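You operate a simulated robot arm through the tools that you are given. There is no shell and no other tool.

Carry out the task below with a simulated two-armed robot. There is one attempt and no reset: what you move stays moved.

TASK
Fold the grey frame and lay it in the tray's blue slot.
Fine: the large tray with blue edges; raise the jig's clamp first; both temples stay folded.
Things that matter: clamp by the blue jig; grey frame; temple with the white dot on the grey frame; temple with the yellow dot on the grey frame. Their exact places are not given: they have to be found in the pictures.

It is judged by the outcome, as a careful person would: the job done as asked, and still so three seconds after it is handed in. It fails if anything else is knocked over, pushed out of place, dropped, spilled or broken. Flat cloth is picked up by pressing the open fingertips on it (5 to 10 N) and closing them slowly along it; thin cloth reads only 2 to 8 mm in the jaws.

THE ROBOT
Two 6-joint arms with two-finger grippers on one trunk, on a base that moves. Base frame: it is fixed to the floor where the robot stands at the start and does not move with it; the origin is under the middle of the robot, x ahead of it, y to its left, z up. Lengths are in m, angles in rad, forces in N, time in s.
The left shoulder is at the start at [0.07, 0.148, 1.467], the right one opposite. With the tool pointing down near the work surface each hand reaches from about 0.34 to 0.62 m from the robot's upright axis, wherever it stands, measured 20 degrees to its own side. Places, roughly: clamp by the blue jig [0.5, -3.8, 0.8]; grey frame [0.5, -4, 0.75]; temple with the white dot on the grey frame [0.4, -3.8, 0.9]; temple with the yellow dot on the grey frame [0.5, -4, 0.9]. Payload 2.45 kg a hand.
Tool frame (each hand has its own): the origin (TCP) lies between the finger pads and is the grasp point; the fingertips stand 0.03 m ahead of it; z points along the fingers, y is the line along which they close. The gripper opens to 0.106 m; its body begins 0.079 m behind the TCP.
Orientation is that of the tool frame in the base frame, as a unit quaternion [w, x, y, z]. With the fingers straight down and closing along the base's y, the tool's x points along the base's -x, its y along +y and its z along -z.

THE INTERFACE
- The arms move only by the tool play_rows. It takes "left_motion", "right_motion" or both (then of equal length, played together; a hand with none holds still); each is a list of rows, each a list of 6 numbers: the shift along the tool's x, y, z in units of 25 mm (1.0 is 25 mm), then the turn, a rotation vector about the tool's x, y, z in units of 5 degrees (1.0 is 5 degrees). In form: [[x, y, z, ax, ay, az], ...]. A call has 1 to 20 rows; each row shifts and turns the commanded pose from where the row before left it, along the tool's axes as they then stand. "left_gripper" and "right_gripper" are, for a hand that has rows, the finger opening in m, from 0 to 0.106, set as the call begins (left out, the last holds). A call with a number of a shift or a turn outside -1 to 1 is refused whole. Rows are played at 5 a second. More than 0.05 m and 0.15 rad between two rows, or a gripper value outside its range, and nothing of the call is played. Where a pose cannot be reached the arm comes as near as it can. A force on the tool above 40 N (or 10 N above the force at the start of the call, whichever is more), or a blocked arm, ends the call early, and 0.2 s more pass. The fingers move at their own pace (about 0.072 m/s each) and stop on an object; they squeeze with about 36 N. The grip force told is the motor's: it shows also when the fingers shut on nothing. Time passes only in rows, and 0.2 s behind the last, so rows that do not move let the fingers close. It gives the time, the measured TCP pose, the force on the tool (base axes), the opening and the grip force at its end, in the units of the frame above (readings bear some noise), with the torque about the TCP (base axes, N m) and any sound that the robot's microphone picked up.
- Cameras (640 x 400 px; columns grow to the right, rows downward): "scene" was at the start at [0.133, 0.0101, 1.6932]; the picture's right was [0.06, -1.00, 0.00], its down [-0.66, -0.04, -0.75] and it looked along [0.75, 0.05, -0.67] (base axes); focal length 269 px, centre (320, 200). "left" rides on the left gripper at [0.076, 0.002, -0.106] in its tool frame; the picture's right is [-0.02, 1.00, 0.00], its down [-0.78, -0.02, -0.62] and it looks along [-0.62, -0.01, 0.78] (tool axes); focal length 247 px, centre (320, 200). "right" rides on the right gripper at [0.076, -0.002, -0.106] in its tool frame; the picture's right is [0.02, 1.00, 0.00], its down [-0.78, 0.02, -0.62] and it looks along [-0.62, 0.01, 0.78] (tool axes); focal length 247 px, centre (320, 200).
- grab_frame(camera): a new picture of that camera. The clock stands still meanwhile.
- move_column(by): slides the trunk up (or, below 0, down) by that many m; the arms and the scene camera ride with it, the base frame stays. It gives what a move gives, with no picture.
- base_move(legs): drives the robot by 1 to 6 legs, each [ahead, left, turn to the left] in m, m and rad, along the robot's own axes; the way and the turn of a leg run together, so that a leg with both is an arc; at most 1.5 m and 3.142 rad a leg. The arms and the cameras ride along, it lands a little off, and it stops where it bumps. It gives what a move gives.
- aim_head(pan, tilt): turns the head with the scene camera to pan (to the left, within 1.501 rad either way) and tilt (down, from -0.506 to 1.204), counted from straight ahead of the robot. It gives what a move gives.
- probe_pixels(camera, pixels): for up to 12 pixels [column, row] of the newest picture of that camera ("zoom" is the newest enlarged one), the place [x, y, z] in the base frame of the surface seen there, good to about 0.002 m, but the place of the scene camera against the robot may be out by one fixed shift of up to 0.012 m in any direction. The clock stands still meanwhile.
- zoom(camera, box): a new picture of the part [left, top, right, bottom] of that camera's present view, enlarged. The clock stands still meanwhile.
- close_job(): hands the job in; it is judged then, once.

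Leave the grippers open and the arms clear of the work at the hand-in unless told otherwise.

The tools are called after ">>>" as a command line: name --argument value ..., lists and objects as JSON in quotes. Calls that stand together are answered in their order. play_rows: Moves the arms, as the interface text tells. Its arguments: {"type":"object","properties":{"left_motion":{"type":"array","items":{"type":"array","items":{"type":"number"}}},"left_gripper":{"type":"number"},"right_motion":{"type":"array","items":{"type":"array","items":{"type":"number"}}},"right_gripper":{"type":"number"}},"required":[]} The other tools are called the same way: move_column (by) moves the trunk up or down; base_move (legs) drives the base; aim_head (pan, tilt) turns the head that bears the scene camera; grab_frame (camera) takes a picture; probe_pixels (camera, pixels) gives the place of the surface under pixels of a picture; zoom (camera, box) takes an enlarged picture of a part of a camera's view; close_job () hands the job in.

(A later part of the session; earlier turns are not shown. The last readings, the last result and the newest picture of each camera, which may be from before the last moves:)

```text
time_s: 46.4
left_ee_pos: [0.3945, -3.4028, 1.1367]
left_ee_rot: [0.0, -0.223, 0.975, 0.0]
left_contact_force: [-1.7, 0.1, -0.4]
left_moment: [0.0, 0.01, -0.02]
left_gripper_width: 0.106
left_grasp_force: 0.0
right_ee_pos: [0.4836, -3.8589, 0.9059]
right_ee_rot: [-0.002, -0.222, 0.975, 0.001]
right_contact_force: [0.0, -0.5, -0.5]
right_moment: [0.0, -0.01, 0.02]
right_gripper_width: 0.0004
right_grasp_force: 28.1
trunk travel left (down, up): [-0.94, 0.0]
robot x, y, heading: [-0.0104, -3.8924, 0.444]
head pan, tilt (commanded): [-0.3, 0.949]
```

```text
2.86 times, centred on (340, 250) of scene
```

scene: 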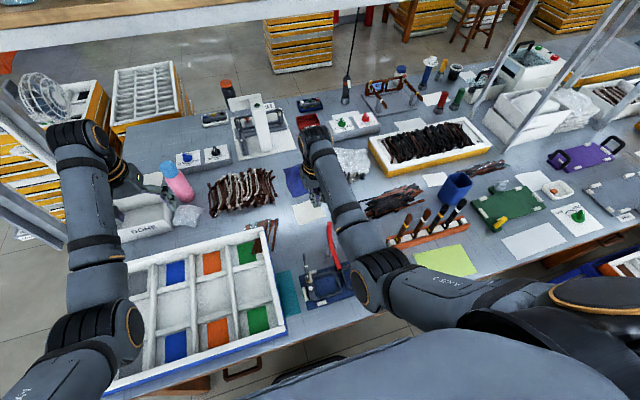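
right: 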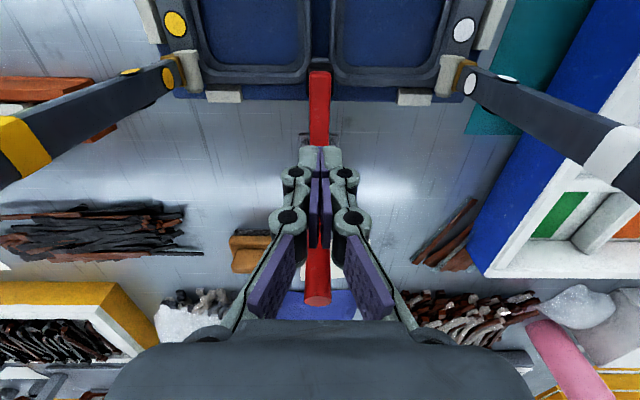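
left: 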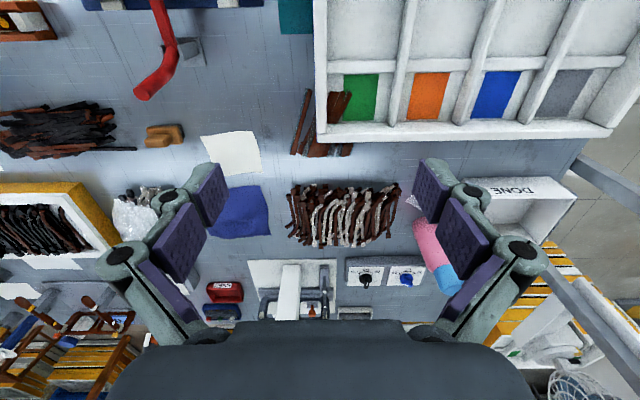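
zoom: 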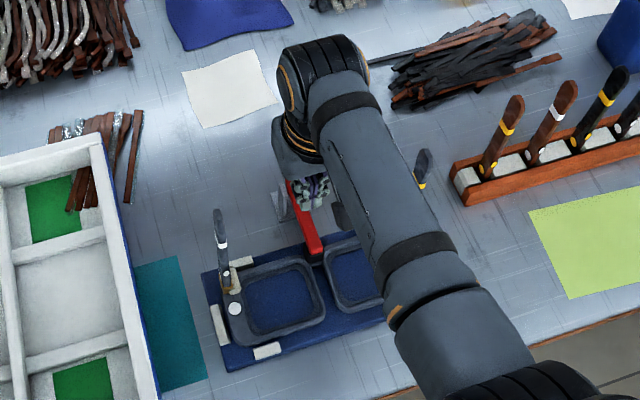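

The closed fingers stand right in front of the red handle (its end is seen at (317,298) behind them). I push forward slowly, 5 cm first.

>>> play_rows --right_motion '[[-0.5, 0, 0, 0, 0, 0], [-0.5, 0, 0, 0, 0, 0], [-0.5, 0, 0, 0, 0, 0], [-0.5, 0, 0, 0, 0, 0]]'

>>> grab_frame --camera "right"

```text
time_s: 47.4
left_ee_pos: [0.3944, -3.4029, 1.1361]
left_ee_rot: [0.001, -0.223, 0.975, 0.0]
left_contact_force: [-0.3, -0.1, 0.7]
left_moment: [0.01, 0.01, 0.02]
left_gripper_width: 0.1061
left_grasp_force: 0.1
right_ee_pos: [0.5264, -3.8368, 0.9052]
right_ee_rot: [-0.003, -0.223, 0.975, 0.001]
right_contact_force: [-7.6, -3.2, 0.6]
right_moment: [-0.07, 0.18, 0.02]
right_gripper_width: 0.006
right_grasp_force: 28.6
trunk travel left (down, up): [-0.94, 0.0]
robot x, y, heading: [-0.0102, -3.8953, 0.447]
head pan, tilt (commanded): [-0.3, 0.949]
```

```text
taken
```

right: 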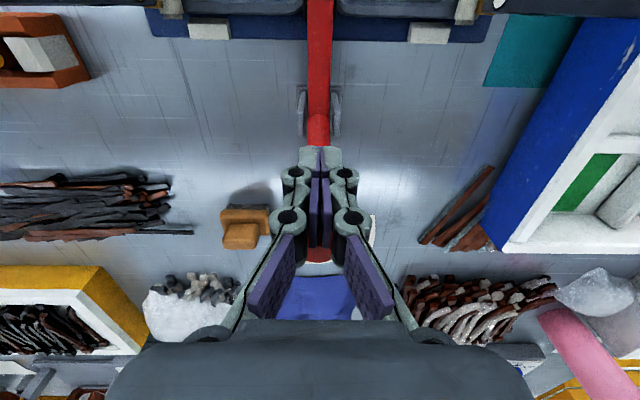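

Contact: about 8 N push against the handle at u=-1.19. I keep pushing along the handle's arc (forward, slightly down).

>>> play_rows --right_motion '[[-0.5, 0, 0, 0, 0, 0], [-0.5, 0, 0.05, 0, 0, 0], [-0.5, 0, 0.1, 0, 0, 0], [-0.5, 0, 0.15, 0, 0, 0]]'

>>> grab_frame --camera "right"

```text
time_s: 48.4
left_ee_pos: [0.3965, -3.4002, 1.1354]
left_ee_rot: [-0.002, -0.222, 0.975, -0.001]
left_contact_force: [0.1, -0.3, -1.3]
left_moment: [0.01, 0.01, -0.01]
left_gripper_width: 0.1061
left_grasp_force: 0.0
right_ee_pos: [0.5751, -3.815, 0.8973]
right_ee_rot: [-0.001, -0.222, 0.975, 0.002]
right_contact_force: [0.1, -0.3, 1.2]
right_moment: [-0.01, 0.0, 0.01]
right_gripper_width: 0.0
right_grasp_force: 28.8
trunk travel left (down, up): [-0.94, 0.0]
robot x, y, heading: [-0.005, -3.8962, 0.447]
head pan, tilt (commanded): [-0.3, 0.949]
```

```text
taken
```

right: 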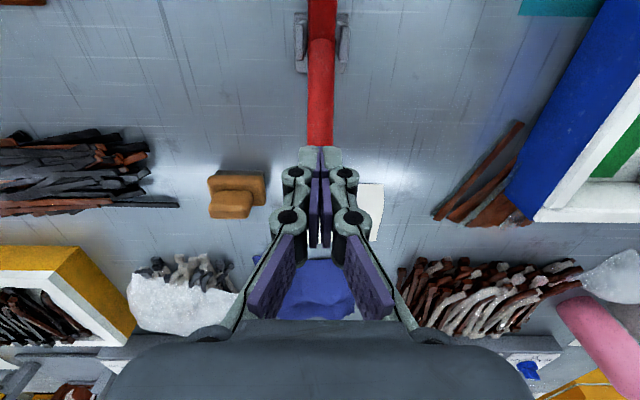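

The force dropped to zero; the lever seems to have moved back. I check with the scene camera.

>>> zoom --camera "scene" --box '[270, 180, 410, 320]'

>>> probe_pixels --camera "right" --pixels '[[322, 10], [322, 35], [320, 60], [319, 90], [319, 120], [319, 140], [300, 30], [345, 35]]'

```text
2.86 times, centred on (340, 250) of scene
```

zoom: 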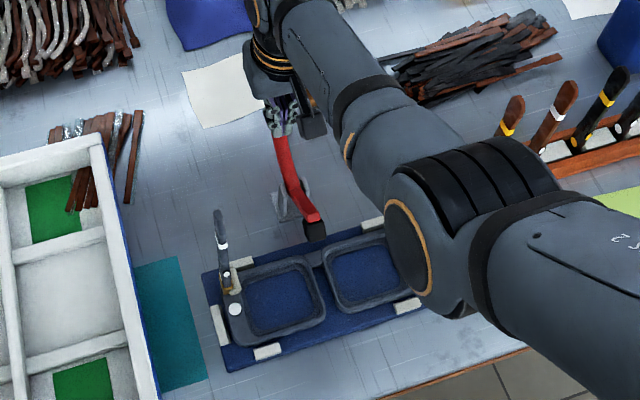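

```text
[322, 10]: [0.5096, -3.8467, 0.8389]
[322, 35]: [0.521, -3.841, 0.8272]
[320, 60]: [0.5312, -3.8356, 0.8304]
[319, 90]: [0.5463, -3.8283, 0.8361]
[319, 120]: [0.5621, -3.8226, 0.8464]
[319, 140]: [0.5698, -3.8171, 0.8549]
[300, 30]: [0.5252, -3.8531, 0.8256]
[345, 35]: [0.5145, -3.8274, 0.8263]
```

The lever is now leaning back about 45–50° and the pad is off the bridge. I push on along the arc, forward and downward, watching the force.

>>> play_rows --right_motion '[[-0.4, 0, 0.2, 0, 0, 0], [-0.4, 0, 0.2, 0, 0, 0], [-0.4, 0, 0.25, 0, 0, 0]]'

>>> grab_frame --camera "right"

>>> zoom --camera "scene" --box '[270, 180, 410, 320]'

```text
time_s: 49.2
left_ee_pos: [0.3946, -3.4018, 1.138]
left_ee_rot: [-0.001, -0.223, 0.975, 0.0]
left_contact_force: [-0.8, 0.4, 0.4]
left_moment: [0.01, 0.0, 0.01]
left_gripper_width: 0.1058
left_grasp_force: 0.1
right_ee_pos: [0.5902, -3.8084, 0.8896]
right_ee_rot: [-0.002, -0.223, 0.975, 0.001]
right_contact_force: [0.7, 0.1, -0.3]
right_moment: [0.01, 0.0, -0.01]
right_gripper_width: 0.0
right_grasp_force: 28.3
right hand out of reach, approached as far as the arm can: row 2, 3
trunk travel left (down, up): [-0.94, 0.0]
robot x, y, heading: [-0.0055, -3.893, 0.446]
head pan, tilt (commanded): [-0.3, 0.949]
```

```text
taken
```

right: 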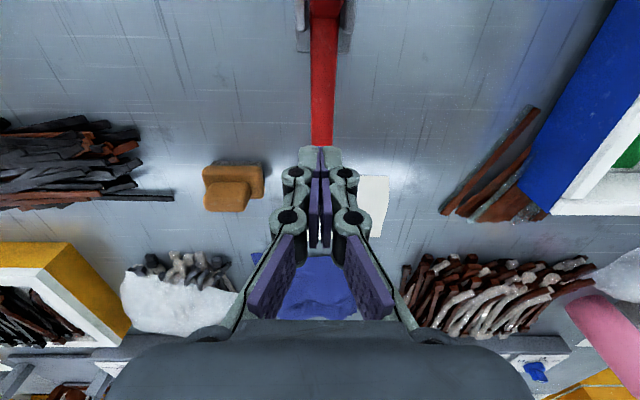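

```text
2.86 times, centred on (340, 250) of scene
```

zoom: 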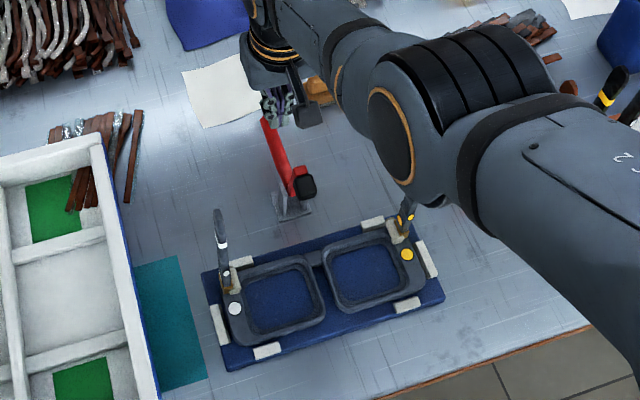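

The clamp arm now stands up (pad facing me at zoom (305,187)) and the handle lies back. I lift the right hand straight up and check whether the clamp stays raised.

>>> play_rows --right_motion '[[0.2, 0, -0.9, 0, 0, 0], [0.2, 0, -0.9, 0, 0, 0], [0, 0, -0.9, 0, 0, 0], [0, 0, -0.9, 0, 0, 0], [0, 0, -0.9, 0, 0, 0]]'

>>> grab_frame --camera "right"

>>> zoom --camera "scene" --box '[270, 180, 410, 320]'

```text
time_s: 50.4
left_ee_pos: [0.3947, -3.4024, 1.1359]
left_ee_rot: [0.001, -0.223, 0.975, 0.0]
left_contact_force: [0.4, 0.3, -0.8]
left_moment: [-0.02, -0.04, -0.04]
left_gripper_width: 0.1061
left_grasp_force: 0.0
right_ee_pos: [0.5804, -3.8115, 1.0047]
right_ee_rot: [-0.002, -0.222, 0.975, 0.002]
right_contact_force: [0.1, -0.7, 0.3]
right_moment: [-0.02, 0.02, 0.0]
right_gripper_width: 0.0
right_grasp_force: 28.8
trunk travel left (down, up): [-0.94, 0.0]
robot x, y, heading: [-0.01, -3.8966, 0.446]
head pan, tilt (commanded): [-0.3, 0.949]
```

```text
taken
```

right: 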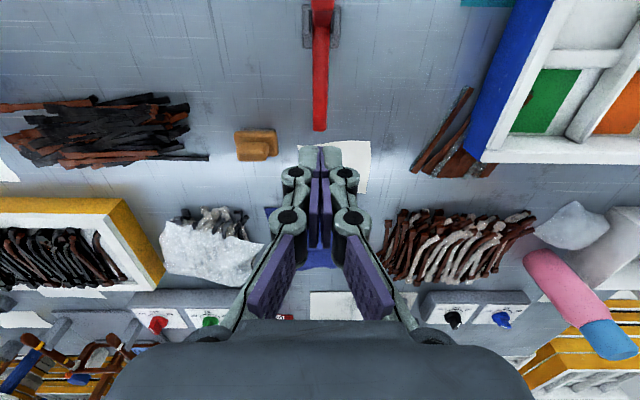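

```text
2.86 times, centred on (340, 250) of scene
```

zoom: 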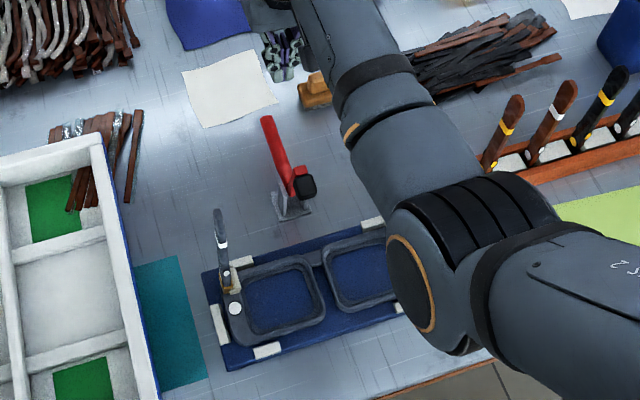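

The clamp stays raised: arm upright, handle lying back. Next is the yellow-dot temple with the right hand, pushing from its outer (right) side. First I check the neighbouring upright temples in the brown rack (zoom px (500,130)) and the clamp arm's place.

>>> probe_pixels --camera "zoom" --pixels '[[513, 103], [492, 160], [568, 88], [465, 185], [305, 187], [295, 170], [268, 125], [222, 215], [228, 285], [233, 308]]'

>>> probe_pixels --camera "right" --pixels '[[320, 10], [321, 25], [320, 60], [319, 100], [318, 128]]'

```text
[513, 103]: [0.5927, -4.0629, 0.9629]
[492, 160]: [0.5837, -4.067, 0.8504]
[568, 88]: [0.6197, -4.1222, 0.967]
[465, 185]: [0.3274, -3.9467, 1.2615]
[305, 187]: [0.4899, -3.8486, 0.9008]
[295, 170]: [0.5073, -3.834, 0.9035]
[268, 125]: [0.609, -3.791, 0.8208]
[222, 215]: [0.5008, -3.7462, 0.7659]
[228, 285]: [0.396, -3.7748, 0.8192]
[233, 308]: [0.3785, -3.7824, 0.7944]
```

```text
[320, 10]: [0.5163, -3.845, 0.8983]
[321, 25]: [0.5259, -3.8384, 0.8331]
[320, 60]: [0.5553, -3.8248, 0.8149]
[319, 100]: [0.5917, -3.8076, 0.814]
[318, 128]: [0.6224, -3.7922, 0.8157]
```

Clamp arm top at z 0.90, handle lies at z 0.815 – fully raised. Nearest rack temple stands at v=-3.918, leaving room. I raise the right hand, move it right past the yellow temple, and come back to beside it (u=-1.281, v=-3.85).

>>> play_rows --right_motion '[[0, 0, -0.8, 0, 0, 0], [0, 0, -0.8, 0, 0, 0], [0, -0.94, 0, 0, 0, 0], [0, -0.94, 0, 0, 0, 0], [0, -0.94, 0, 0, 0, 0], [0, -0.94, 0, 0, 0, 0], [0, -0.94, 0, 0, 0, 0], [0, -0.94, 0, 0, 0, 0], [0, -0.94, 0, 0, 0, 0]]'

>>> play_rows --right_motion '[[0.8, 0, 0, 0, 0, 0], [0.8, 0, 0, 0, 0, 0], [0.8, 0, 0, 0, 0, 0], [0.8, 0, 0, 0, 0, 0], [0.8, 0, 0, 0, 0, 0], [0.8, 0, 0, 0, 0, 0], [0.8, 0, 0, 0, 0, 0], [0.4, 0, 0, 0, 0, 0]]'

>>> grab_frame --camera "right"

>>> zoom --camera "scene" --box '[270, 180, 410, 320]'

```text
time_s: 52.4
left_ee_pos: [0.3952, -3.403, 1.1379]
left_ee_rot: [-0.001, -0.222, 0.975, 0.001]
left_contact_force: [-0.8, 0.0, -1.1]
left_moment: [0.0, 0.02, -0.01]
left_gripper_width: 0.1064
left_grasp_force: 0.1
right_ee_pos: [0.6553, -3.9608, 1.0416]
right_ee_rot: [-0.001, -0.224, 0.975, 0.001]
right_contact_force: [-0.5, 0.5, 0.0]
right_moment: [0.02, 0.03, 0.01]
right_gripper_width: 0.0
right_grasp_force: 28.8
trunk travel left (down, up): [-0.94, 0.0]
robot x, y, heading: [-0.004, -3.8934, 0.449]
head pan, tilt (commanded): [-0.3, 0.949]
```

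```text
time_s: 54.2
left_ee_pos: [0.3941, -3.4017, 1.1364]
left_ee_rot: [0.0, -0.222, 0.975, 0.0]
left_contact_force: [0.2, 0.0, 0.4]
left_moment: [-0.03, 0.03, -0.01]
left_gripper_width: 0.106
left_grasp_force: 0.1
right_ee_pos: [0.5173, -4.027, 1.0427]
right_ee_rot: [0.0, -0.224, 0.975, 0.002]
right_contact_force: [0.6, 0.5, 0.4]
right_moment: [-0.02, 0.0, -0.01]
right_gripper_width: 0.0
right_grasp_force: 29.3
trunk travel left (down, up): [-0.94, 0.0]
robot x, y, heading: [-0.0086, -3.8955, 0.449]
head pan, tilt (commanded): [-0.3, 0.949]
```

```text
taken
```

right: 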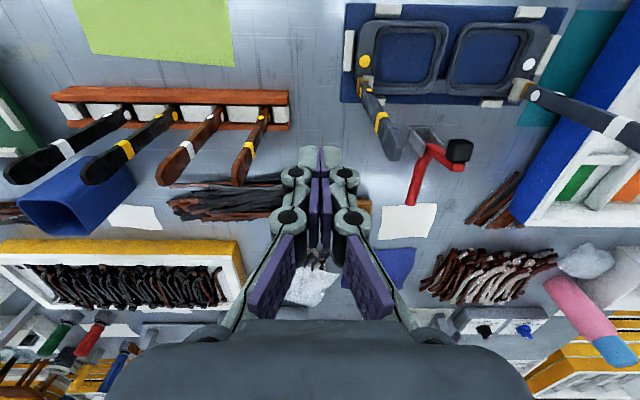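

```text
2.86 times, centred on (340, 250) of scene
```

zoom: 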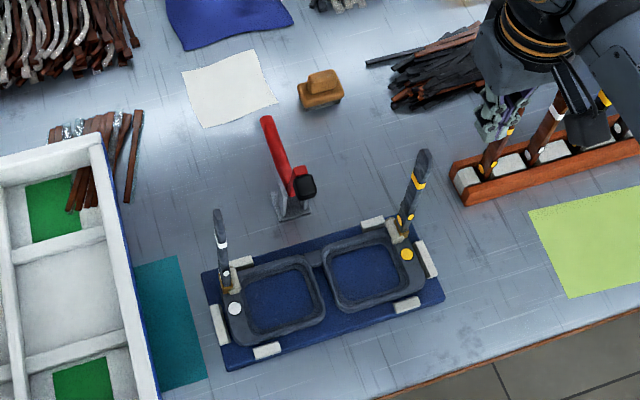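

The closed fingers are beside the yellow temple (its top at px (395,150)), clear of the rack. I lower to TCP z 0.97 and approach to the temple's outer face.

>>> play_rows --right_motion '[[0, 0, 0.97, 0, 0, 0], [0, 0, 0.97, 0, 0, 0], [0, 0, 0.97, 0, 0, 0], [0, 0.6, 0, 0, 0, 0], [0, 0.6, 0, 0, 0, 0], [0, 0.3, 0, 0, 0, 0]]'

>>> grab_frame --camera "right"

>>> zoom --camera "scene" --box '[320, 180, 420, 290]'

```text
time_s: 55.6
left_ee_pos: [0.3957, -3.4019, 1.1366]
left_ee_rot: [0.0, -0.222, 0.975, -0.001]
left_contact_force: [0.2, 0.4, 0.3]
left_moment: [0.02, -0.01, 0.01]
left_gripper_width: 0.1061
left_grasp_force: 0.0
right_ee_pos: [0.5017, -3.992, 0.9692]
right_ee_rot: [-0.002, -0.222, 0.975, 0.001]
right_contact_force: [0.7, 0.7, 0.5]
right_moment: [0.01, -0.01, 0.01]
right_gripper_width: 0.0001
right_grasp_force: 28.9
trunk travel left (down, up): [-0.94, 0.0]
robot x, y, heading: [-0.0037, -3.8957, 0.448]
head pan, tilt (commanded): [-0.3, 0.949]
```

```text
taken
```

right: 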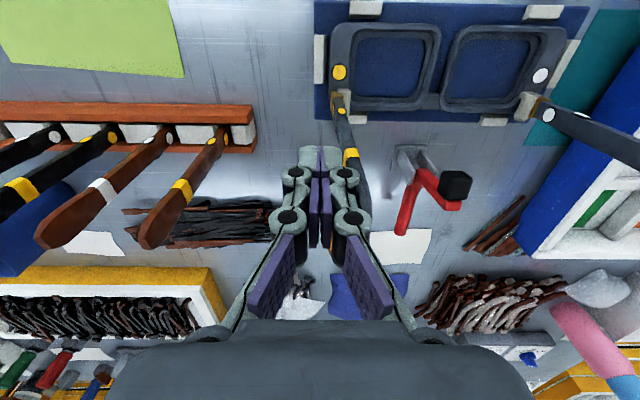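

```text
3.64 times, centred on (370, 235) of scene
```

zoom: 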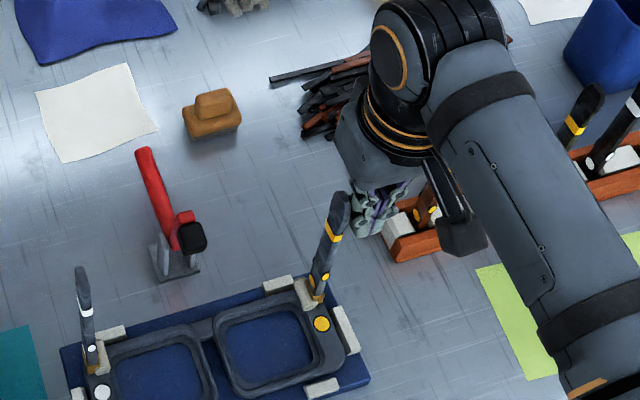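

Just touching (about 1 N). I push 3.5 cm inward, nearly level, and look whether the frame stays seated.

>>> play_rows --right_motion '[[0, 0.35, 0.02, 0, 0, 0], [0, 0.35, 0.03, 0, 0, 0], [0, 0.35, 0.03, 0, 0, 0], [0, 0.35, 0.05, 0, 0, 0]]'

>>> grab_frame --camera "right"

>>> zoom --camera "scene" --box '[320, 180, 420, 290]'

```text
time_s: 56.6
left_ee_pos: [0.3955, -3.4017, 1.1361]
left_ee_rot: [0.001, -0.222, 0.975, 0.0]
left_contact_force: [0.3, -0.3, -0.3]
left_moment: [-0.02, 0.01, 0.05]
left_gripper_width: 0.1063
left_grasp_force: 0.0
right_ee_pos: [0.4872, -3.9598, 0.965]
right_ee_rot: [-0.002, -0.222, 0.975, 0.001]
right_contact_force: [1.1, -0.6, 0.3]
right_moment: [-0.02, 0.01, 0.01]
right_gripper_width: 0.0
right_grasp_force: 28.3
trunk travel left (down, up): [-0.94, 0.0]
robot x, y, heading: [-0.0056, -3.8955, 0.448]
head pan, tilt (commanded): [-0.3, 0.949]
```

```text
taken
```

right: 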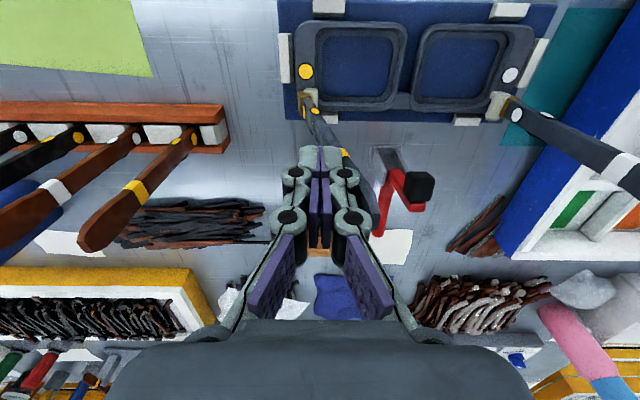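

```text
3.64 times, centred on (370, 235) of scene
```

zoom: 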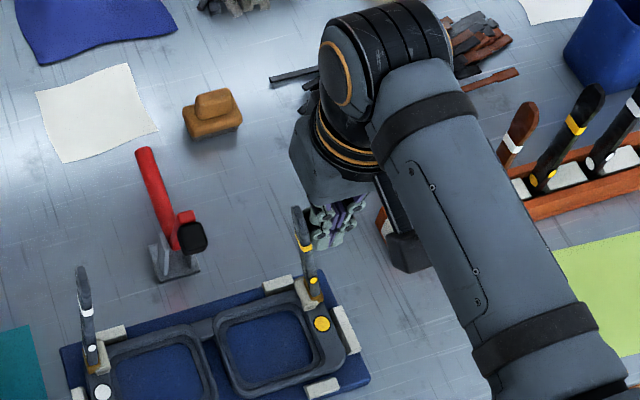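

The yellow temple tilts in with hardly any force and the frame stays seated. I follow the arc to about 45°.

>>> play_rows --right_motion '[[0, 0.413, 0.133, 0, 0, 0], [0, 0.413, 0.133, 0, 0, 0], [0, 0.413, 0.133, 0, 0, 0], [0, 0.367, 0.26, 0, 0, 0], [0, 0.367, 0.26, 0, 0, 0], [0, 0.367, 0.26, 0, 0, 0]]'

>>> grab_frame --camera "right"

>>> zoom --camera "scene" --box '[310, 180, 410, 290]'

```text
time_s: 58.0
left_ee_pos: [0.3945, -3.4023, 1.1368]
left_ee_rot: [0.0, -0.223, 0.975, 0.0]
left_contact_force: [-0.5, -0.2, -0.8]
left_moment: [-0.02, -0.01, 0.0]
left_gripper_width: 0.106
left_grasp_force: 0.0
right_ee_pos: [0.4621, -3.9077, 0.936]
right_ee_rot: [-0.002, -0.223, 0.975, 0.001]
right_contact_force: [-0.1, -0.1, 0.4]
right_moment: [-0.01, 0.01, -0.01]
right_gripper_width: 0.0
right_grasp_force: 27.9
trunk travel left (down, up): [-0.94, 0.0]
robot x, y, heading: [-0.0084, -3.8961, 0.446]
head pan, tilt (commanded): [-0.3, 0.949]
```

```text
taken
```

right: 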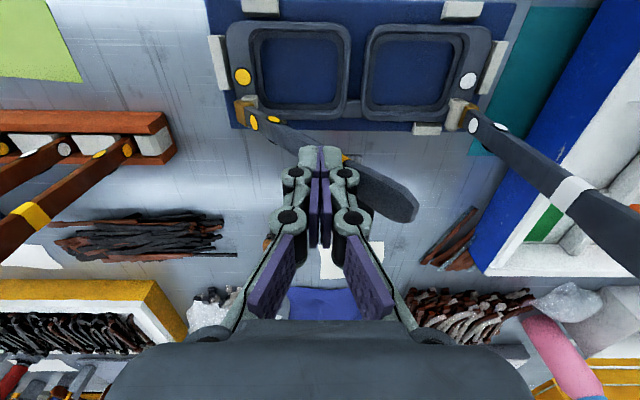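

```text
3.64 times, centred on (360, 235) of scene
```

zoom: 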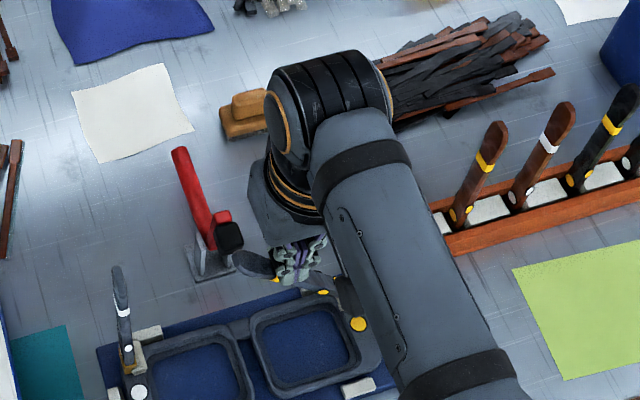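

About 50° now, frame still seated. I continue along the arc to about 75°.

>>> play_rows --right_motion '[[0, 0.287, 0.353, 0, 0, 0], [0, 0.287, 0.353, 0, 0, 0], [0, 0.287, 0.353, 0, 0, 0], [0, 0.19, 0.4, 0, 0, 0], [0, 0.19, 0.4, 0, 0, 0], [0, 0.19, 0.4, 0, 0, 0]]'

>>> grab_frame --camera "right"

>>> zoom --camera "scene" --box '[310, 180, 410, 290]'

```text
time_s: 59.4
left_ee_pos: [0.3946, -3.4021, 1.1355]
left_ee_rot: [0.0, -0.223, 0.975, 0.0]
left_contact_force: [-0.9, -0.3, -0.1]
left_moment: [-0.01, 0.0, -0.03]
left_gripper_width: 0.1058
left_grasp_force: 0.0
right_ee_pos: [0.4444, -3.8748, 0.8809]
right_ee_rot: [-0.001, -0.222, 0.975, 0.001]
right_contact_force: [-0.5, 0.0, 0.0]
right_moment: [-0.01, 0.0, -0.02]
right_gripper_width: 0.0
right_grasp_force: 29.0
trunk travel left (down, up): [-0.94, 0.0]
robot x, y, heading: [-0.0074, -3.8953, 0.446]
head pan, tilt (commanded): [-0.3, 0.949]
```

```text
taken
```

right: 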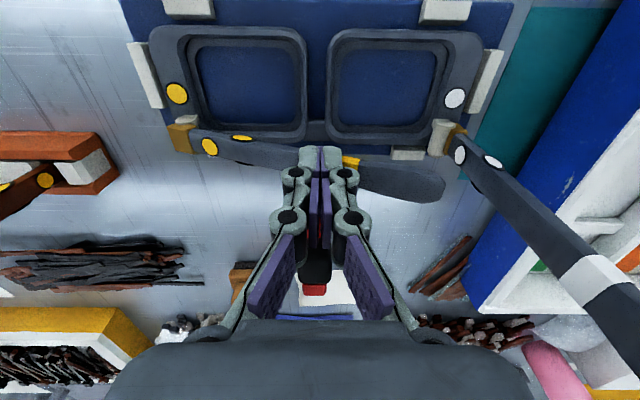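

```text
3.64 times, centred on (360, 235) of scene
```

zoom: 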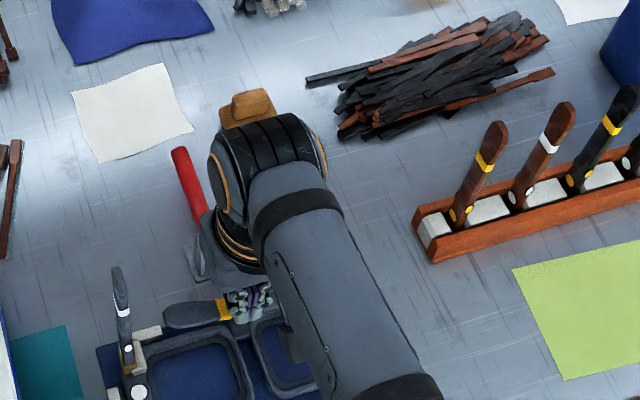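

The temple is at about 75°. I press it further down with the fingertips in small steps.

>>> play_rows --right_motion '[[0, 0.08, 0.3, 0, 0, 0], [0, 0.06, 0.3, 0, 0, 0], [0, 0.04, 0.3, 0, 0, 0]]'

>>> play_rows --right_motion '[[0, 0, 0.15, 0, 0, 0], [0, 0, 0.15, 0, 0, 0]]'

>>> grab_frame --camera "right"

```text
time_s: 60.2
left_ee_pos: [0.3947, -3.4009, 1.1356]
left_ee_rot: [0.0, -0.222, 0.975, 0.001]
left_contact_force: [0.6, 0.5, 0.5]
left_moment: [-0.05, -0.04, 0.0]
left_gripper_width: 0.1061
left_grasp_force: 0.1
right_ee_pos: [0.4429, -3.8706, 0.8564]
right_ee_rot: [-0.002, -0.222, 0.975, 0.001]
right_contact_force: [0.8, -0.2, 0.1]
right_moment: [0.03, 0.02, -0.04]
right_gripper_width: 0.0
right_grasp_force: 28.9
trunk travel left (down, up): [-0.94, 0.0]
robot x, y, heading: [-0.0043, -3.8928, 0.451]
head pan, tilt (commanded): [-0.3, 0.949]
```

```text
time_s: 60.8
left_ee_pos: [0.3953, -3.4014, 1.1366]
left_ee_rot: [0.0, -0.222, 0.975, -0.001]
left_contact_force: [0.6, 0.5, -1.0]
left_moment: [0.01, 0.03, 0.0]
left_gripper_width: 0.1059
left_grasp_force: 0.1
right_ee_pos: [0.4426, -3.8698, 0.8497]
right_ee_rot: [-0.002, -0.222, 0.975, 0.001]
right_contact_force: [-0.5, 0.0, -1.2]
right_moment: [0.0, 0.02, 0.03]
right_gripper_width: 0.0001
right_grasp_force: 28.4
trunk travel left (down, up): [-0.94, 0.0]
robot x, y, heading: [-0.0065, -3.8928, 0.451]
head pan, tilt (commanded): [-0.3, 0.949]
```

```text
taken
```

right: 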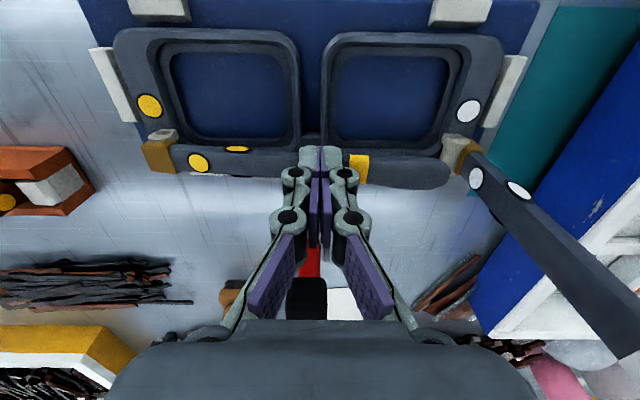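

The yellow temple looks nearly flat along the rear edge. I probe its height along its length.

>>> probe_pixels --camera "right" --pixels '[[190, 160], [220, 160], [250, 160], [280, 162], [358, 165], [380, 170], [410, 172], [435, 174], [455, 140], [165, 135], [150, 155], [466, 155]]'

```text
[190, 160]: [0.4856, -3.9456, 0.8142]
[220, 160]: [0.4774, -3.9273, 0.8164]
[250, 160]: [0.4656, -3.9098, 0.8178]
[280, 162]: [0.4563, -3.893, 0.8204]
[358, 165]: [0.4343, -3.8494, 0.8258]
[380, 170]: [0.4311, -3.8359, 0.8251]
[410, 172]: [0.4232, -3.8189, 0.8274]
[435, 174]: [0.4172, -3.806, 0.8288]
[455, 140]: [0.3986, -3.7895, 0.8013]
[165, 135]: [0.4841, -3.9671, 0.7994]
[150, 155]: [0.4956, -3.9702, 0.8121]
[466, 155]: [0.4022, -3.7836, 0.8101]
```

The temple's top rises from 0.814 at the hinge to 0.829 at the tip (about 5° short of flat). I press a little further in 3 mm steps.

>>> play_rows --right_motion '[[0, 0, 0.12, 0, 0, 0], [0, 0, 0.12, 0, 0, 0]]'

>>> play_rows --right_motion '[[0, 0, 0.1, 0, 0, 0], [0, 0, 0.0, 0, 0, 0]]'

>>> grab_frame --camera "right"

>>> probe_pixels --camera "right" --pixels '[[190, 160], [220, 160], [250, 160], [280, 162], [358, 165], [380, 170], [410, 172], [435, 174]]'

```text
time_s: 61.4
left_ee_pos: [0.3954, -3.4016, 1.136]
left_ee_rot: [0.0, -0.222, 0.975, 0.0]
left_contact_force: [-0.2, -0.2, -0.3]
left_moment: [-0.01, -0.01, 0.03]
left_gripper_width: 0.1061
left_grasp_force: 0.2
right_ee_pos: [0.4441, -3.8701, 0.8438]
right_ee_rot: [-0.002, -0.222, 0.975, 0.001]
right_contact_force: [-0.2, 0.6, 0.0]
right_moment: [-0.01, -0.04, -0.04]
right_gripper_width: 0.0
right_grasp_force: 28.5
trunk travel left (down, up): [-0.94, 0.0]
robot x, y, heading: [-0.0088, -3.8964, 0.445]
head pan, tilt (commanded): [-0.3, 0.949]
```

```text
time_s: 62.0
left_ee_pos: [0.3947, -3.4024, 1.1355]
left_ee_rot: [0.0, -0.223, 0.975, 0.0]
left_contact_force: [0.1, -0.1, 0.5]
left_moment: [0.01, 0.02, 0.02]
left_gripper_width: 0.1062
left_grasp_force: 0.1
right_ee_pos: [0.4441, -3.8705, 0.842]
right_ee_rot: [-0.001, -0.222, 0.975, 0.002]
right_contact_force: [-0.5, 0.8, 1.2]
right_moment: [-0.02, 0.0, 0.02]
right_gripper_width: 0.0
right_grasp_force: 28.7
trunk travel left (down, up): [-0.94, 0.0]
robot x, y, heading: [-0.0035, -3.8937, 0.454]
head pan, tilt (commanded): [-0.3, 0.949]
```

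```text
taken
```

right: 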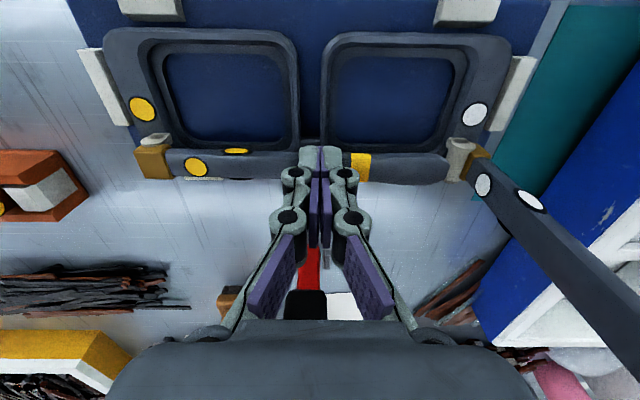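

```text
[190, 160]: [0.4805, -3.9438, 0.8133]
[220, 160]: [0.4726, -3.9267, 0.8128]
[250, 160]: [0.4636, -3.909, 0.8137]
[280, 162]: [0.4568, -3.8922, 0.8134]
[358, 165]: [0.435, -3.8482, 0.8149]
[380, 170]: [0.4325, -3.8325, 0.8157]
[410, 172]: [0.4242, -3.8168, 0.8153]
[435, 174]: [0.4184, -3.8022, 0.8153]
```

The yellow temple is flat (top 0.813–0.815 all along). I lift the hand slightly and check that it stays, and look closely at the white hinge, as the white temple must fold over it.

>>> play_rows --right_motion '[[0, 0, -0.6, 0, 0, 0], [0, 0, -0.8, 0, 0, 0], [0, 0, -0.8, 0, 0, 0], [0, 0, -0.8, 0, 0, 0]]'

>>> grab_frame --camera "right"

>>> zoom --camera "right" --box '[380, 60, 560, 190]'

```text
time_s: 63.0
left_ee_pos: [0.3945, -3.402, 1.1365]
left_ee_rot: [0.0, -0.222, 0.975, 0.0]
left_contact_force: [0.5, -0.1, -0.6]
left_moment: [-0.01, -0.01, 0.0]
left_gripper_width: 0.1057
left_grasp_force: 0.1
right_ee_pos: [0.444, -3.8732, 0.9156]
right_ee_rot: [-0.001, -0.222, 0.975, 0.0]
right_contact_force: [-0.3, 1.2, 0.5]
right_moment: [-0.01, 0.0, 0.01]
right_gripper_width: 0.0
right_grasp_force: 28.4
trunk travel left (down, up): [-0.94, 0.0]
robot x, y, heading: [-0.0041, -3.8959, 0.447]
head pan, tilt (commanded): [-0.3, 0.949]
```

```text
taken
```

right: 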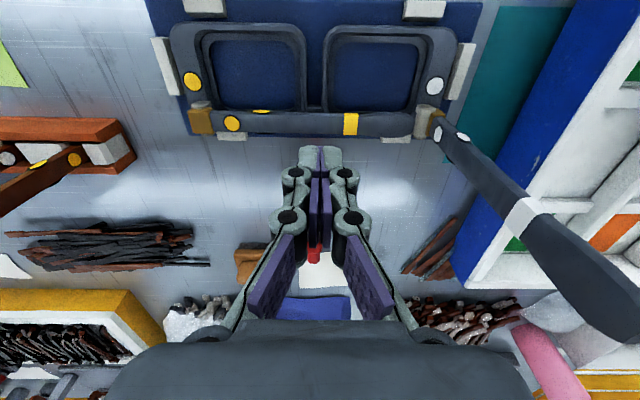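

```text
3.08 times, centred on (470, 125) of right
```

zoom: 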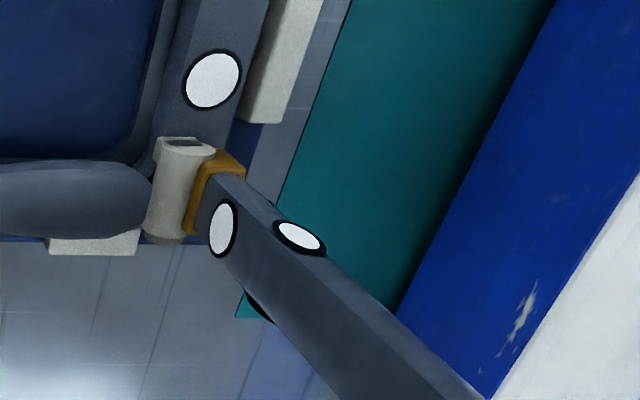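

The yellow temple stays folded. Hinge barrels lie along u on both sides. Now I raise the right hand, take it forward over the clamp to u≈-1.13, and shift the base 0.1 m left so the same hand can reach the white temple's outer side.

>>> play_rows --right_motion '[[0, 0, -1, 0, 0, 0], [0, 0, -1, 0, 0, 0], [0, 0, -1, 0, 0, 0], [0, 0, -0.9, 0, 0, 0], [-1, 0, 0, 0, 0, 0], [-1, 0, 0, 0, 0, 0], [-1, 0, 0, 0, 0, 0], [-1, 0, 0, 0, 0, 0], [-1, 0, 0, 0, 0, 0], [-1, 0, 0, 0, 0, 0]]'

>>> base_move --legs '[[0, 0.1, 0]]'

>>> grab_frame --camera "right"

>>> grab_frame --camera "scene"

```text
time_s: 65.2
left_ee_pos: [0.3966, -3.4015, 1.1354]
left_ee_rot: [-0.001, -0.223, 0.975, 0.0]
left_contact_force: [1.5, 0.5, 0.3]
left_moment: [0.0, -0.01, -0.01]
left_gripper_width: 0.106
left_grasp_force: 0.0
right_ee_pos: [0.5807, -3.8076, 1.0131]
right_ee_rot: [-0.002, -0.222, 0.975, 0.001]
right_contact_force: [0.5, -0.3, -1.3]
right_moment: [-0.03, 0.01, 0.02]
right_gripper_width: 0.0
right_grasp_force: 29.1
trunk travel left (down, up): [-0.94, 0.0]
robot x, y, heading: [-0.0074, -3.8957, 0.45]
head pan, tilt (commanded): [-0.3, 0.949]
```

```text
time_s: 66.4
left_ee_pos: [0.3519, -3.314, 1.1381]
left_ee_rot: [0.0, -0.222, 0.975, 0.001]
left_contact_force: [0.2, 0.1, 0.8]
left_moment: [0.05, 0.0, 0.03]
left_gripper_width: 0.1059
left_grasp_force: 0.1
right_ee_pos: [0.5362, -3.7196, 1.0131]
right_ee_rot: [-0.002, -0.223, 0.975, 0.003]
right_contact_force: [-0.1, -1.5, -0.2]
right_moment: [0.03, 0.0, 0.02]
right_gripper_width: 0.0
right_grasp_force: 29.2
trunk travel left (down, up): [-0.94, 0.0]
robot x, y, heading: [-0.0482, -3.8043, 0.449]
head pan, tilt (commanded): [-0.3, 0.949]
```

```text
taken
```

right: 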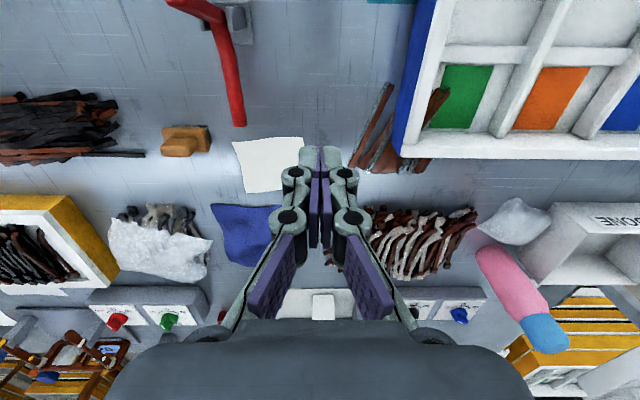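

```text
taken
```

scene: 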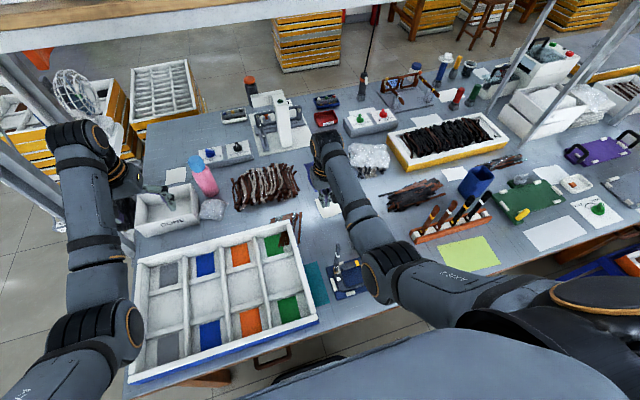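

I shift another 4 cm left for margin, then bring the right hand to the outer (left) side of the white temple.

>>> base_move --legs '[[0, 0.045, 0]]'

>>> grab_frame --camera "right"

```text
time_s: 67.3
left_ee_pos: [0.3356, -3.2784, 1.1385]
left_ee_rot: [-0.001, -0.222, 0.975, 0.003]
left_contact_force: [0.2, -0.3, 0.0]
left_moment: [0.09, 0.08, 0.01]
left_gripper_width: 0.106
left_grasp_force: 0.0
right_ee_pos: [0.5189, -3.6821, 1.013]
right_ee_rot: [-0.003, -0.221, 0.975, 0.003]
right_contact_force: [0.4, -0.8, -0.1]
right_moment: [0.09, 0.04, -0.04]
right_gripper_width: 0.0001
right_grasp_force: 29.3
trunk travel left (down, up): [-0.94, 0.0]
robot x, y, heading: [-0.0721, -3.7621, 0.451]
head pan, tilt (commanded): [-0.3, 0.949]
```

```text
taken
```

right: 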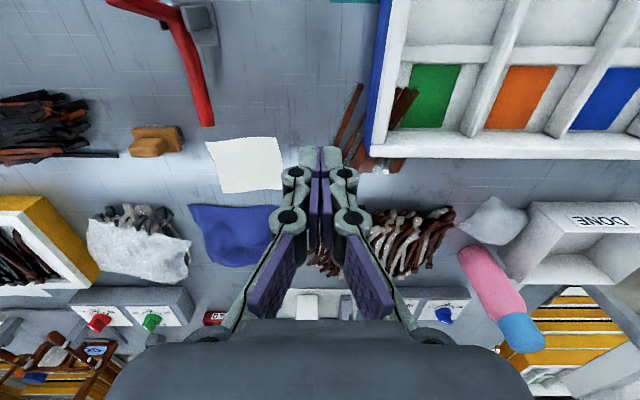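

The hand is at v=-3.543. I move slightly left (to -3.53) and then back toward me to beside the white temple.

>>> play_rows --right_motion '[[0, 0.6, 0, 0, 0, 0], [1, 0, 0, 0, 0, 0], [1, 0, 0, 0, 0, 0], [1, 0, 0, 0, 0, 0], [1, 0, 0, 0, 0, 0], [1, 0, 0, 0, 0, 0], [1, 0, 0, 0, 0, 0]]'

>>> grab_frame --camera "right"

```text
time_s: 68.9
left_ee_pos: [0.3326, -3.2717, 1.1368]
left_ee_rot: [0.002, -0.222, 0.975, -0.001]
left_contact_force: [-0.8, 0.8, -0.2]
left_moment: [0.01, -0.03, 0.04]
left_gripper_width: 0.1059
left_grasp_force: 0.0
right_ee_pos: [0.3841, -3.7361, 1.0168]
right_ee_rot: [0.008, -0.221, 0.975, -0.009]
right_contact_force: [0.2, -0.5, 0.3]
right_moment: [0.0, 0.02, 0.02]
right_gripper_width: 0.0003
right_grasp_force: 28.7
trunk travel left (down, up): [-0.94, 0.0]
robot x, y, heading: [-0.0704, -3.7606, 0.448]
head pan, tilt (commanded): [-0.3, 0.949]
```

```text
taken
```

right: 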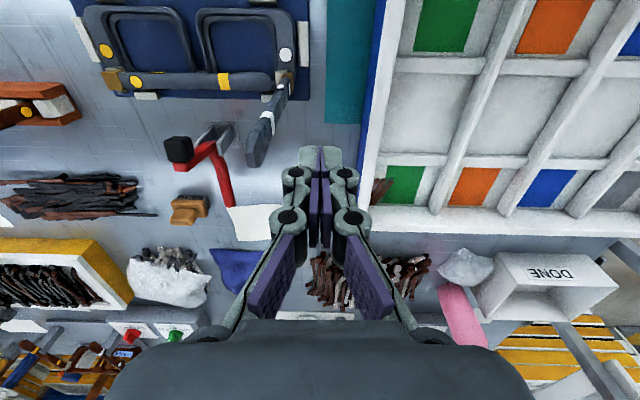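

I lower to TCP z 0.97 and approach the white temple's outer face.

>>> play_rows --right_motion '[[0.1, 0, 0.94, 0, 0, 0], [0.1, 0, 0.94, 0, 0, 0], [0, -0.4, 0, 0, 0, 0], [0, -0.4, 0, 0, 0, 0], [0, -0.35, 0, 0, 0, 0]]'

>>> grab_frame --camera "right"

```text
time_s: 70.1
left_ee_pos: [0.3321, -3.272, 1.136]
left_ee_rot: [0.0, -0.222, 0.975, -0.001]
left_contact_force: [0.5, 0.4, 0.1]
left_moment: [0.01, 0.01, 0.01]
left_gripper_width: 0.106
left_grasp_force: 0.1
right_ee_pos: [0.3824, -3.7578, 0.9679]
right_ee_rot: [-0.002, -0.221, 0.975, 0.001]
right_contact_force: [0.9, -0.4, 0.0]
right_moment: [0.02, -0.02, 0.01]
right_gripper_width: 0.0
right_grasp_force: 29.0
trunk travel left (down, up): [-0.94, 0.0]
robot x, y, heading: [-0.0696, -3.7656, 0.444]
head pan, tilt (commanded): [-0.3, 0.949]
```

```text
taken
```

right: 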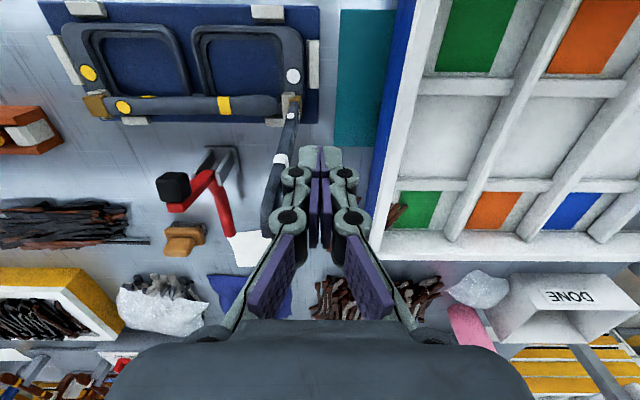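

Next to the white temple now. I push it inward (to the right) about 4.5 cm, nearly level.

>>> play_rows --right_motion '[[0, -0.45, 0, 0, 0, 0], [0, -0.34, 0.02, 0, 0, 0], [0, -0.34, 0.03, 0, 0, 0], [0, -0.34, 0.03, 0, 0, 0], [0, -0.34, 0.05, 0, 0, 0]]'

>>> grab_frame --camera "right"

```text
time_s: 71.3
left_ee_pos: [0.3321, -3.2718, 1.1358]
left_ee_rot: [-0.001, -0.221, 0.975, 0.0]
left_contact_force: [0.0, 0.3, 0.0]
left_moment: [-0.02, 0.02, 0.0]
left_gripper_width: 0.1057
left_grasp_force: 0.2
right_ee_pos: [0.4024, -3.7984, 0.9643]
right_ee_rot: [-0.002, -0.221, 0.975, 0.001]
right_contact_force: [0.5, -0.1, 0.5]
right_moment: [0.0, -0.01, -0.02]
right_gripper_width: 0.0
right_grasp_force: 29.1
trunk travel left (down, up): [-0.94, 0.0]
robot x, y, heading: [-0.0694, -3.7609, 0.451]
head pan, tilt (commanded): [-0.3, 0.949]
```

```text
taken
```

right: 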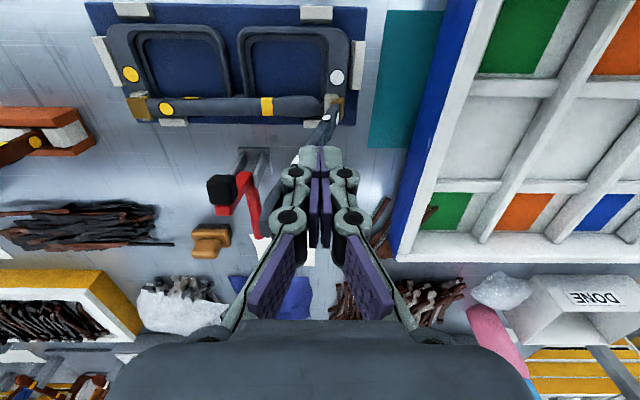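

It moves easily. I follow the arc to about 45°.

>>> play_rows --right_motion '[[0, -0.42, 0.133, 0, 0, 0], [0, -0.42, 0.133, 0, 0, 0], [0, -0.42, 0.133, 0, 0, 0], [0, -0.367, 0.26, 0, 0, 0], [0, -0.367, 0.26, 0, 0, 0], [0, -0.367, 0.26, 0, 0, 0]]'

>>> grab_frame --camera "right"

```text
time_s: 72.7
left_ee_pos: [0.3326, -3.2716, 1.1351]
left_ee_rot: [0.0, -0.221, 0.975, 0.0]
left_contact_force: [0.6, 0.3, 0.0]
left_moment: [-0.02, -0.01, 0.02]
left_gripper_width: 0.106
left_grasp_force: 0.0
right_ee_pos: [0.4275, -3.8517, 0.9341]
right_ee_rot: [-0.002, -0.221, 0.975, 0.0]
right_contact_force: [0.4, 0.2, -0.2]
right_moment: [0.0, -0.05, 0.01]
right_gripper_width: 0.0002
right_grasp_force: 28.1
trunk travel left (down, up): [-0.94, 0.0]
robot x, y, heading: [-0.0708, -3.7667, 0.448]
head pan, tilt (commanded): [-0.3, 0.949]
```

```text
taken
```

right: 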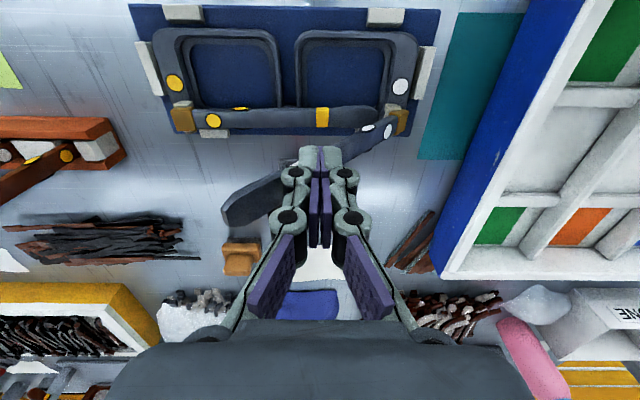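

The white temple is at about 50°, the yellow one still flat. I continue more carefully, checking for contact between the two.

>>> play_rows --right_motion '[[0, -0.287, 0.353, 0, 0, 0], [0, -0.287, 0.353, 0, 0, 0], [0, -0.287, 0.353, 0, 0, 0]]'

>>> grab_frame --camera "right"

>>> zoom --camera "right" --box '[140, 0, 460, 200]'

```text
time_s: 73.5
left_ee_pos: [0.3334, -3.2706, 1.1371]
left_ee_rot: [0.0, -0.221, 0.975, -0.001]
left_contact_force: [0.5, -0.3, 0.1]
left_moment: [0.0, -0.02, 0.0]
left_gripper_width: 0.1058
left_grasp_force: 0.1
right_ee_pos: [0.4372, -3.8714, 0.9077]
right_ee_rot: [-0.002, -0.222, 0.975, 0.001]
right_contact_force: [0.0, 0.4, 0.1]
right_moment: [0.01, 0.01, 0.01]
right_gripper_width: 0.0002
right_grasp_force: 28.7
trunk travel left (down, up): [-0.94, 0.0]
robot x, y, heading: [-0.0656, -3.764, 0.448]
head pan, tilt (commanded): [-0.3, 0.949]
```

```text
taken
```

right: 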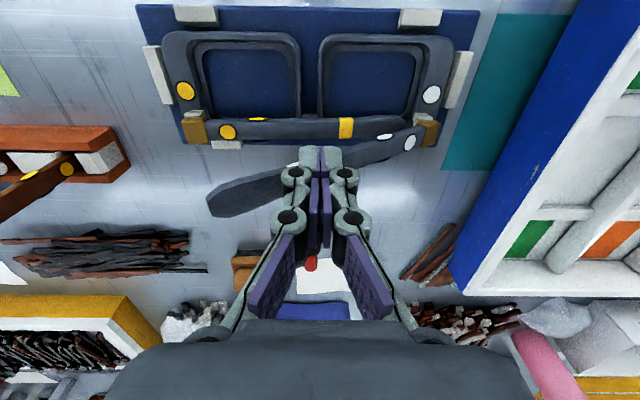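

```text
2.00 times, centred on (300, 100) of right
```

zoom: 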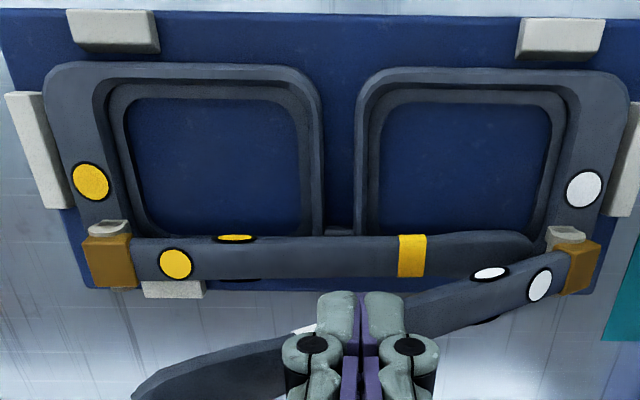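

About 60–65° now. I continue by smaller steps to about 75°.

>>> play_rows --right_motion '[[0, -0.19, 0.4, 0, 0, 0], [0, -0.19, 0.4, 0, 0, 0]]'

>>> play_rows --right_motion '[[0, -0.15, 0.35, 0, 0, 0], [0, 0, 0, 0, 0, 0]]'

>>> grab_frame --camera "right"

>>> zoom --camera "right" --box '[120, 0, 500, 230]'

```text
time_s: 74.1
left_ee_pos: [0.3336, -3.2716, 1.1361]
left_ee_rot: [0.001, -0.222, 0.975, -0.001]
left_contact_force: [1.2, 0.0, 0.4]
left_moment: [0.0, -0.04, 0.01]
left_gripper_width: 0.1061
left_grasp_force: 0.0
right_ee_pos: [0.4418, -3.8792, 0.8882]
right_ee_rot: [-0.002, -0.221, 0.975, 0.001]
right_contact_force: [-0.1, 0.4, 0.0]
right_moment: [0.0, -0.01, 0.01]
right_gripper_width: 0.0
right_grasp_force: 28.1
trunk travel left (down, up): [-0.94, 0.0]
robot x, y, heading: [-0.0659, -3.7602, 0.448]
head pan, tilt (commanded): [-0.3, 0.949]
```

```text
time_s: 74.7
left_ee_pos: [0.3324, -3.2725, 1.1358]
left_ee_rot: [0.0, -0.222, 0.975, -0.001]
left_contact_force: [-1.2, 0.2, 0.3]
left_moment: [0.03, 0.02, 0.03]
left_gripper_width: 0.1061
left_grasp_force: 0.1
right_ee_pos: [0.443, -3.8836, 0.8783]
right_ee_rot: [-0.002, -0.221, 0.975, 0.0]
right_contact_force: [-0.5, -0.4, 0.4]
right_moment: [0.01, 0.02, -0.01]
right_gripper_width: 0.0002
right_grasp_force: 28.7
trunk travel left (down, up): [-0.94, 0.0]
robot x, y, heading: [-0.0704, -3.7611, 0.448]
head pan, tilt (commanded): [-0.3, 0.949]
```

```text
taken
```

right: 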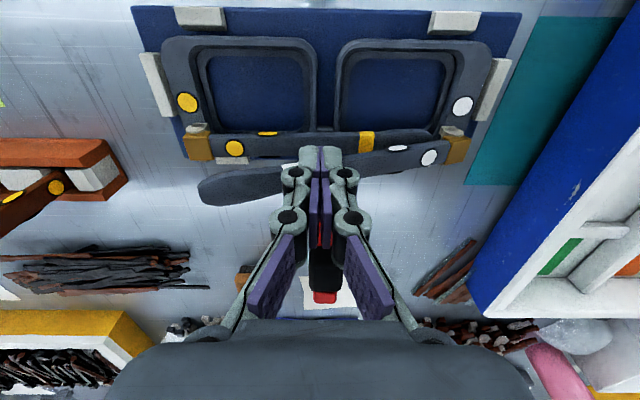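

```text
1.68 times, centred on (310, 115) of right
```

zoom: 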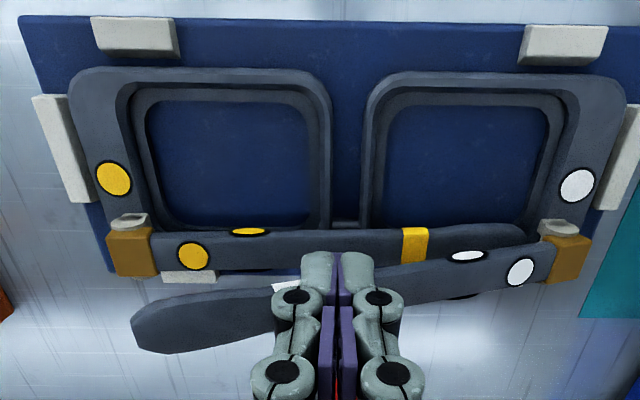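

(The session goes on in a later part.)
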